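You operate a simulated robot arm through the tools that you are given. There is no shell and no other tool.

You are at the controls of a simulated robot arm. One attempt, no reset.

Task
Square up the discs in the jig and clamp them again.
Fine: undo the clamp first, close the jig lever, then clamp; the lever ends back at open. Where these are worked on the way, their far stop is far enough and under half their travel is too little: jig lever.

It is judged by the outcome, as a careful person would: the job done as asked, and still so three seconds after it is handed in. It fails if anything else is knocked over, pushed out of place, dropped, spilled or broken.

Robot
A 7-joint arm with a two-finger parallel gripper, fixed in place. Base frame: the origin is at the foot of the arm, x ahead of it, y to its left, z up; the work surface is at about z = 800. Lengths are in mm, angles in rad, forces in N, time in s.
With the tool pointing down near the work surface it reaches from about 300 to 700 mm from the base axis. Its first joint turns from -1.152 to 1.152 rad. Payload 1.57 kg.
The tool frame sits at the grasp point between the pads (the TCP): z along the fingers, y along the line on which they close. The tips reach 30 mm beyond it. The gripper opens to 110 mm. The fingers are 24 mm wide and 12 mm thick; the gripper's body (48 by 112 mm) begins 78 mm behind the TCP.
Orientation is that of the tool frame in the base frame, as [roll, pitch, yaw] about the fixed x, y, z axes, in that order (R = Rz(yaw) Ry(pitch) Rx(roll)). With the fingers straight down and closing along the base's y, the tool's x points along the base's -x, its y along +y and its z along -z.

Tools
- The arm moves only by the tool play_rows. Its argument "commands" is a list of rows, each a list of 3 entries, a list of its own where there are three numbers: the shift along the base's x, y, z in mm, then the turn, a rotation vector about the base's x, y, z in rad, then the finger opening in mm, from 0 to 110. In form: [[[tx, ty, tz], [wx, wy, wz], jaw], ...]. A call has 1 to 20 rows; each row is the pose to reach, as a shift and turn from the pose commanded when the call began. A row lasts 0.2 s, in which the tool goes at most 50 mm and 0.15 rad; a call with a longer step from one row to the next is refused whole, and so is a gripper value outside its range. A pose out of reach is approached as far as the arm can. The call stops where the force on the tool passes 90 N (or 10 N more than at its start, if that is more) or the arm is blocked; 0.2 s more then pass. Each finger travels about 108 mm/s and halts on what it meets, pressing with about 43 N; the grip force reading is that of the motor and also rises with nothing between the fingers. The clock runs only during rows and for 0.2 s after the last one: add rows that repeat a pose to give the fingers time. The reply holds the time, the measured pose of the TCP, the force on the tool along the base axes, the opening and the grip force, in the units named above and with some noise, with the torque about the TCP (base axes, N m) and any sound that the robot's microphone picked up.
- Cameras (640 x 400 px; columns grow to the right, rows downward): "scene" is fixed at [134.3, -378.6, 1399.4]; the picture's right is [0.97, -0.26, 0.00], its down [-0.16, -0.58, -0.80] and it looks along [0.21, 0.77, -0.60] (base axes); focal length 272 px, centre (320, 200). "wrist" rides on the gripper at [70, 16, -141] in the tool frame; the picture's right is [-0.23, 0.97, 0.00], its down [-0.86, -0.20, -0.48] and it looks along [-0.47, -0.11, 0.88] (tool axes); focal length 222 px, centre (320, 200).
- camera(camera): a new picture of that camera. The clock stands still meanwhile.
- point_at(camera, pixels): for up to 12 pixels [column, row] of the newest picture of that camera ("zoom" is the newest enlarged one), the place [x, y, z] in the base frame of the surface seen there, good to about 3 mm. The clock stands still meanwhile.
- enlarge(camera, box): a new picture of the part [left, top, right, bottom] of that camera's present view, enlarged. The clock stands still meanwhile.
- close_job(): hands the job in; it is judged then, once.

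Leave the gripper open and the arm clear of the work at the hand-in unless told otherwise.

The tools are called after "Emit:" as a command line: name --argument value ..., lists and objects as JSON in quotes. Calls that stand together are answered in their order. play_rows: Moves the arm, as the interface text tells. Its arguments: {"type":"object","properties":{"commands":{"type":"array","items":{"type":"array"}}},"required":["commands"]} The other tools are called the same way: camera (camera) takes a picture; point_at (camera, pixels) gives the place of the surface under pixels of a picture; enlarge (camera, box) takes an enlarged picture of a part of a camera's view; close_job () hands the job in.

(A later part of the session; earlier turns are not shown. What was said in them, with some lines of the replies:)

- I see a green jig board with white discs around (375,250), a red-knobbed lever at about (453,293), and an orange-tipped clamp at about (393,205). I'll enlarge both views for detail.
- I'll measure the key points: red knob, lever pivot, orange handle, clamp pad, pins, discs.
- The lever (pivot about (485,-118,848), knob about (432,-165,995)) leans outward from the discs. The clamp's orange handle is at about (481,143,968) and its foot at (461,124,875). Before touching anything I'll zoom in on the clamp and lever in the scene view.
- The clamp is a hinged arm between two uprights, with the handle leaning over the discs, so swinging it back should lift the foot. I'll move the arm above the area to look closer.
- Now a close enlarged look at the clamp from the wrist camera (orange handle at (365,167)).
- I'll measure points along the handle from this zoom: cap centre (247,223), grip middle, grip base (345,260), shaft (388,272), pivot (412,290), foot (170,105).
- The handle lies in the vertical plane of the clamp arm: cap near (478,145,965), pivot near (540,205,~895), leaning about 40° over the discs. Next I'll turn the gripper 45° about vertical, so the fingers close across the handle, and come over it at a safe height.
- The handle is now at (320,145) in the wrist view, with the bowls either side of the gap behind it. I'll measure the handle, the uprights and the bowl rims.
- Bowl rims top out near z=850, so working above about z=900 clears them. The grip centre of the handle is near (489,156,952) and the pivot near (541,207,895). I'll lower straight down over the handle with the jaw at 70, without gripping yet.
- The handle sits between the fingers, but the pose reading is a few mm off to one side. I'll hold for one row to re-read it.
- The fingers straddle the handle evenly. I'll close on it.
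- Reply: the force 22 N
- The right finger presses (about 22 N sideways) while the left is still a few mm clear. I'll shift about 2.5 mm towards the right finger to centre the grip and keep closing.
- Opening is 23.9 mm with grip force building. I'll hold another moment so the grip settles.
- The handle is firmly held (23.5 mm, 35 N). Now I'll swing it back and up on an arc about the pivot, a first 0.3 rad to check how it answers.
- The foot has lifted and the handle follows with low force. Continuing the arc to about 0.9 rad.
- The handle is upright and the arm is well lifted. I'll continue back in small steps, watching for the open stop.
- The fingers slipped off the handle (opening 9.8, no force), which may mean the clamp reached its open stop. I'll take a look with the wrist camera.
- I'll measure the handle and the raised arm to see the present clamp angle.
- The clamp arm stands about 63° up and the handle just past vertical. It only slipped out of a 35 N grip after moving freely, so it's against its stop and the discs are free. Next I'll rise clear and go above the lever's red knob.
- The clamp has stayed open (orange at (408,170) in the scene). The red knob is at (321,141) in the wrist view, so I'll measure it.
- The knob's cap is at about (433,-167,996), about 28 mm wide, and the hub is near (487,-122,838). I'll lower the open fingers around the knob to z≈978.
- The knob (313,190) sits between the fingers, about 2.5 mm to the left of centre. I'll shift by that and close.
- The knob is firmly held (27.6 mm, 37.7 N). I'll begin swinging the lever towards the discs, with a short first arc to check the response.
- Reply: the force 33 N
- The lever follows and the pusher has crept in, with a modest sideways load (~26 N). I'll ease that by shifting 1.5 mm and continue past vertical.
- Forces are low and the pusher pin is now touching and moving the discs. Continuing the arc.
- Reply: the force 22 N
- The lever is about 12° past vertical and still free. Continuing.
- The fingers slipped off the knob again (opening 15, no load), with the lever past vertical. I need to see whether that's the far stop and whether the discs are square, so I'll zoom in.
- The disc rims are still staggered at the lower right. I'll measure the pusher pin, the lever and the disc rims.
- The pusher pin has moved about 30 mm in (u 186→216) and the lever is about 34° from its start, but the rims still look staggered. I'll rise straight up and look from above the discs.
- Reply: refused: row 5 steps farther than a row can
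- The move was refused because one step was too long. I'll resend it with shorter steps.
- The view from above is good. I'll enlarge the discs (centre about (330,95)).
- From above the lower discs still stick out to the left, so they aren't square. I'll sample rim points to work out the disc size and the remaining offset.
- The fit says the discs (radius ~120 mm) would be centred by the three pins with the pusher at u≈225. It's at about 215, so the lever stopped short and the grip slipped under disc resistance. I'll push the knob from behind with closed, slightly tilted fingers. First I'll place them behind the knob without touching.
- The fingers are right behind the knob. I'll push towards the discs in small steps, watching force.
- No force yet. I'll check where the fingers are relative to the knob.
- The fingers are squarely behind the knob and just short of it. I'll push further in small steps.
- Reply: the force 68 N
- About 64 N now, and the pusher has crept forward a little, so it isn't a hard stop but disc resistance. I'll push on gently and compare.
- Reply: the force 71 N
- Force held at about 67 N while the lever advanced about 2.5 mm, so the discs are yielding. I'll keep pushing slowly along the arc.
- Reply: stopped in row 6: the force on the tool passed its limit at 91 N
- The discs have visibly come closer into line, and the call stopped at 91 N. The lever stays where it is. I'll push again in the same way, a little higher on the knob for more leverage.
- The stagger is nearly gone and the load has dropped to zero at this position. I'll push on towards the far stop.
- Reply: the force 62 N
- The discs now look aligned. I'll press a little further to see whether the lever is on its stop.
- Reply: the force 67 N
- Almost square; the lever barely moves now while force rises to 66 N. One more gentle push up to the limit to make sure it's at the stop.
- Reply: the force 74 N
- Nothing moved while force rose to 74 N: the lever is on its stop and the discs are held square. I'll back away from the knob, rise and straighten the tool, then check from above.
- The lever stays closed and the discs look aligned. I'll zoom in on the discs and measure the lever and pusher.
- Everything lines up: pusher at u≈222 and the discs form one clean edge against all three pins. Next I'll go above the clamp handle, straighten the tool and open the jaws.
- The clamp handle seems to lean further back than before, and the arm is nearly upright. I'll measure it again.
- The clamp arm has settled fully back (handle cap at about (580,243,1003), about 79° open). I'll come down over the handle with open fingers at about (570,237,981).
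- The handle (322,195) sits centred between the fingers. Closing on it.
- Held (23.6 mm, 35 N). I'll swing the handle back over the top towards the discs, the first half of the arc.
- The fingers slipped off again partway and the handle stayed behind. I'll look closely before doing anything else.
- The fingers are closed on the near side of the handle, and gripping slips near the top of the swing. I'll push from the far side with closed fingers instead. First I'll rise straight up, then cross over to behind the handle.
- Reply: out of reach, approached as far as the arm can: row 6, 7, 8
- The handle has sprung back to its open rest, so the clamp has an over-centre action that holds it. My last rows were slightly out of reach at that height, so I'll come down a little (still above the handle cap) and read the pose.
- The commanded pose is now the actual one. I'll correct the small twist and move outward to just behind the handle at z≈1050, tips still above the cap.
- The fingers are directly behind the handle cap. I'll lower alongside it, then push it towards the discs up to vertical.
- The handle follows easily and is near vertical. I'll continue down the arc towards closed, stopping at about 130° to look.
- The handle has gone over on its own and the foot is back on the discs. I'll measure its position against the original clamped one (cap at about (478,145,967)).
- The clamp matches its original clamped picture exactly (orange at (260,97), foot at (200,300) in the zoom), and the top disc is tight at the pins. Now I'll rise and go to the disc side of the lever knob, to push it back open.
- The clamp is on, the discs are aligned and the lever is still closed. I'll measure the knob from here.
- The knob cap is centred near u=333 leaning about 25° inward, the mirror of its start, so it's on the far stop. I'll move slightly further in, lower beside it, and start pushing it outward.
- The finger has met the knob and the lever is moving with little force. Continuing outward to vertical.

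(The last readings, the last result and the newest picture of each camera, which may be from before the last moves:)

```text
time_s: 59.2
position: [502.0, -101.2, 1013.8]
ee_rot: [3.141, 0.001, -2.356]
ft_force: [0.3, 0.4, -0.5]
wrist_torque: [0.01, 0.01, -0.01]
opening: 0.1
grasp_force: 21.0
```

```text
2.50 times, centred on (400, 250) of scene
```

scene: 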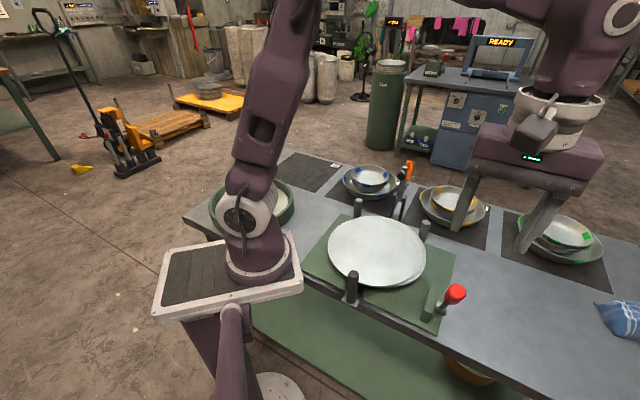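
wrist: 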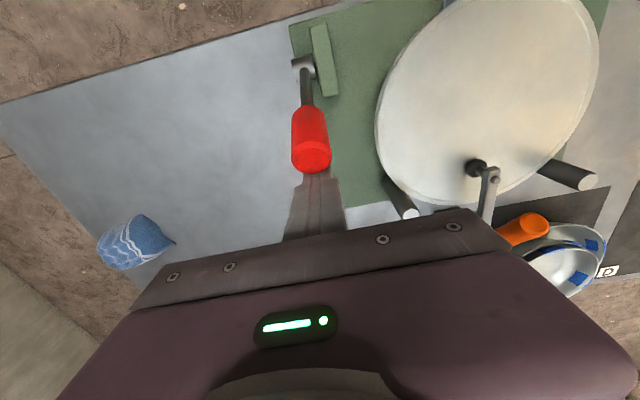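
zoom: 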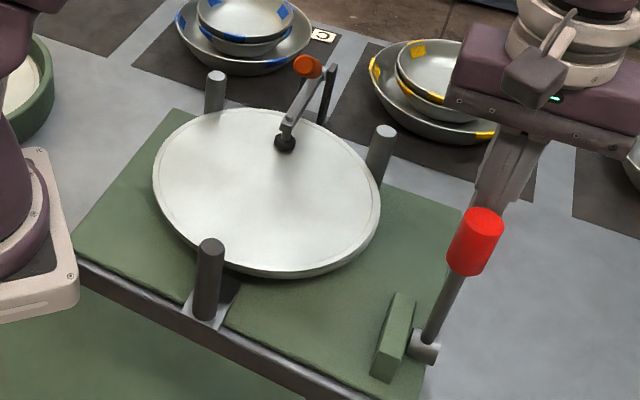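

The lever is past vertical, the pusher pin is withdrawing, and the discs stay put under the clamp. Continuing towards the open stop.

Emit:
play_rows --commands '[[[-4.6, -4.6, 0.5], [0, 0, 0], 0], [[-9.2, -9.2, 0.5], [0, 0, 0], 0], [[-13.8, -13.8, 0.3], [0, 0, 0], 0], [[-18.5, -18.5, 0], [0, 0, 0], 0], [[-23.2, -23.2, -0.7], [0, 0, 0], 0], [[-27.9, -27.9, -1.5], [0, 0, 0], 0], [[-32.4, -32.4, -2.8], [0, 0, 0], 0], [[-36.8, -36.8, -4.2], [0, 0, 0], 0]]'

Emit:
enlarge --camera "scene" --box '[300, 170, 500, 330]'

Emit:
camera --camera "wrist"

```text
time_s: 61.0
position: [464.2, -137.8, 1010.7]
ee_rot: [-3.14, -0.001, -2.357]
ft_force: [0.0, -0.7, 0.9]
wrist_torque: [0.03, -0.01, 0.0]
opening: 0.2
grasp_force: 21.0
```

```text
2.50 times, centred on (400, 250) of scene
```

zoom: 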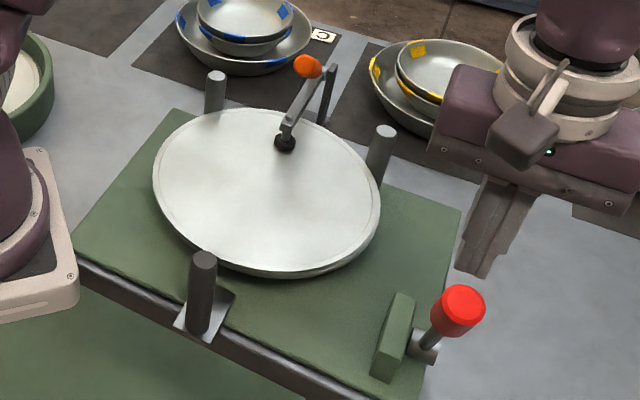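

```text
taken
```

wrist: 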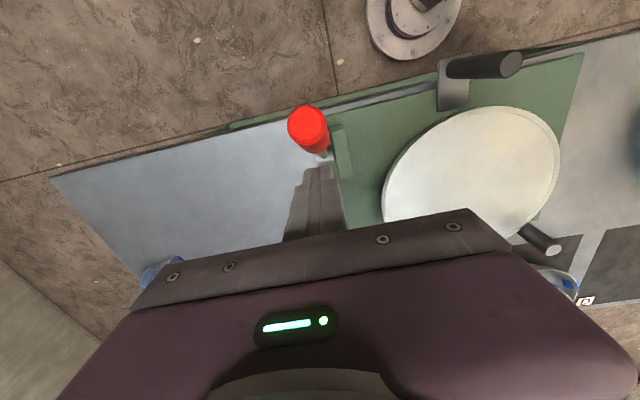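

The knob (scene ≈(455,294)) and pusher pin (≈(353,275)) are back at their starting pixels, so the lever is at open. I'll retreat upward, open the gripper and check everything.

Emit:
play_rows --commands '[[[3, 3, 30], [0, 0, 0], 0], [[5, 5, 70], [0, 0, 0], 0], [[5, 5, 115], [0, 0, 0], 20], [[5, 5, 160], [0, 0, 0], 50], [[0, 20, 200], [0, 0, 0], 80], [[-10, 40, 230], [0, 0, 0], 110], [[-10, 40, 230], [0, 0, 0], 110], [[-10, 40, 230], [0, 0, 0], 110]]'

Emit:
camera --camera "wrist"

Emit:
camera --camera "scene"

Emit:
enlarge --camera "scene" --box '[290, 170, 490, 330]'

```text
time_s: 62.8
position: [452.3, -98.2, 1239.8]
ee_rot: [-3.14, -0.001, -2.356]
ft_force: [-0.2, 0.6, -0.3]
wrist_torque: [-0.01, -0.03, 0.02]
opening: 109.9
grasp_force: 0.0
```

```text
taken
```

wrist: 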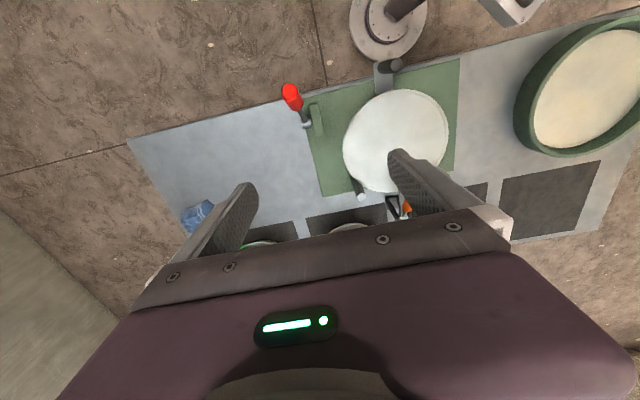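

```text
taken
```

scene: 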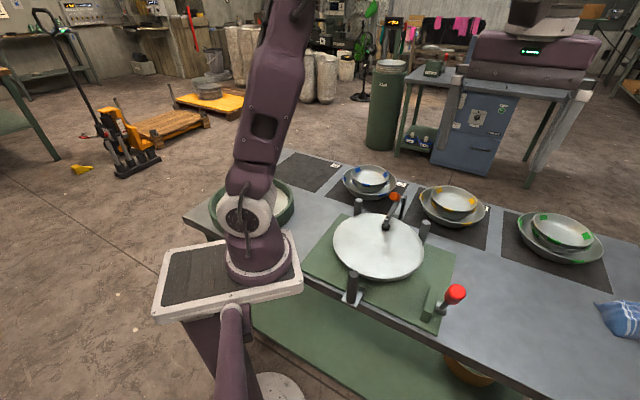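

```text
2.50 times, centred on (390, 250) of scene
```

zoom: 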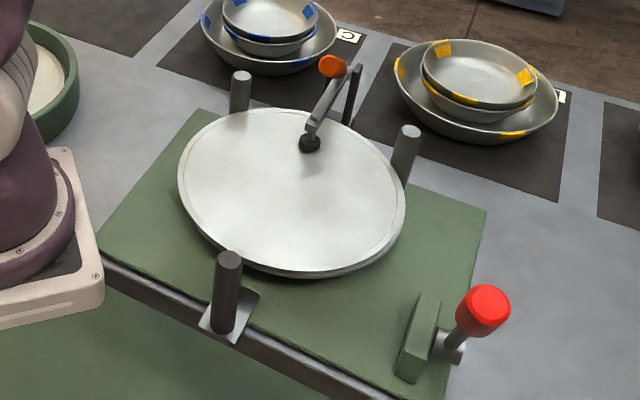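

The clamp handle, lever knob (483,312) and pusher pin all match their starting pixels, and the discs now form one neat stack. One last close look at the disc edge and the bowls before handing in.

Emit:
enlarge --camera "scene" --box '[325, 205, 435, 290]'

Emit:
point_at --camera "scene" --pixels '[[455, 292], [394, 196], [386, 227], [352, 275]]'

```text
4.71 times, centred on (380, 248) of scene
```

zoom: 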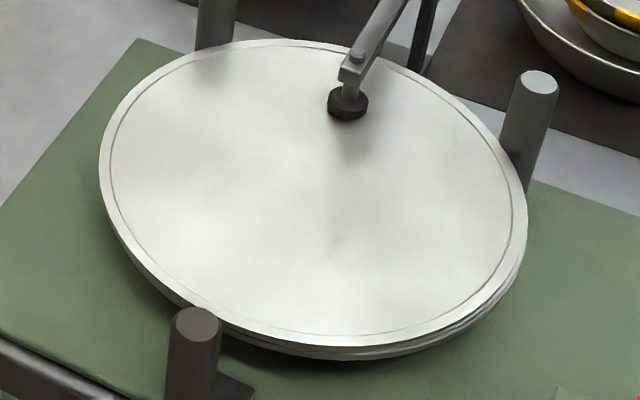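

```text
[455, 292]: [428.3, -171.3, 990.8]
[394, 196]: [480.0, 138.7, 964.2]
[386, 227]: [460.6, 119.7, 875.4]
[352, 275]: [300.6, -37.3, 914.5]
```

The disc stack is even all round and the clamp foot is down on it. The lever knob reads (428,-171,991), back at its open start. The gripper is open and clear of the work, and nothing else has been disturbed. Handing in.

Emit:
close_job

```text
The job is handed in.
```

The discs are squared up against all three pins and clamped again, and the jig lever is back at open. I handed the job in; no verdict came back.

- **Clamp off:** I swung the clamp handle back until the foot was well clear of the discs. The clamp then held itself open.
- **Lever closed:** My grip on the knob slipped partway and the discs were still staggered. I finished by pushing the knob with closed fingers until it reached the far stop, about 48° of travel. One push hit the 90 N force limit. After that the discs formed one even edge.
- **Clamp on:** With the lever still closed, my grip on the handle slipped again, so I pushed it over from behind. It went over centre and back to its original clamped position.
- **Lever open:** I pushed the lever back out, and the knob and pusher pin ended where they started. The discs stayed put under the clamp.

Nothing else was moved. The gripper is open and the arm is clear of the work.
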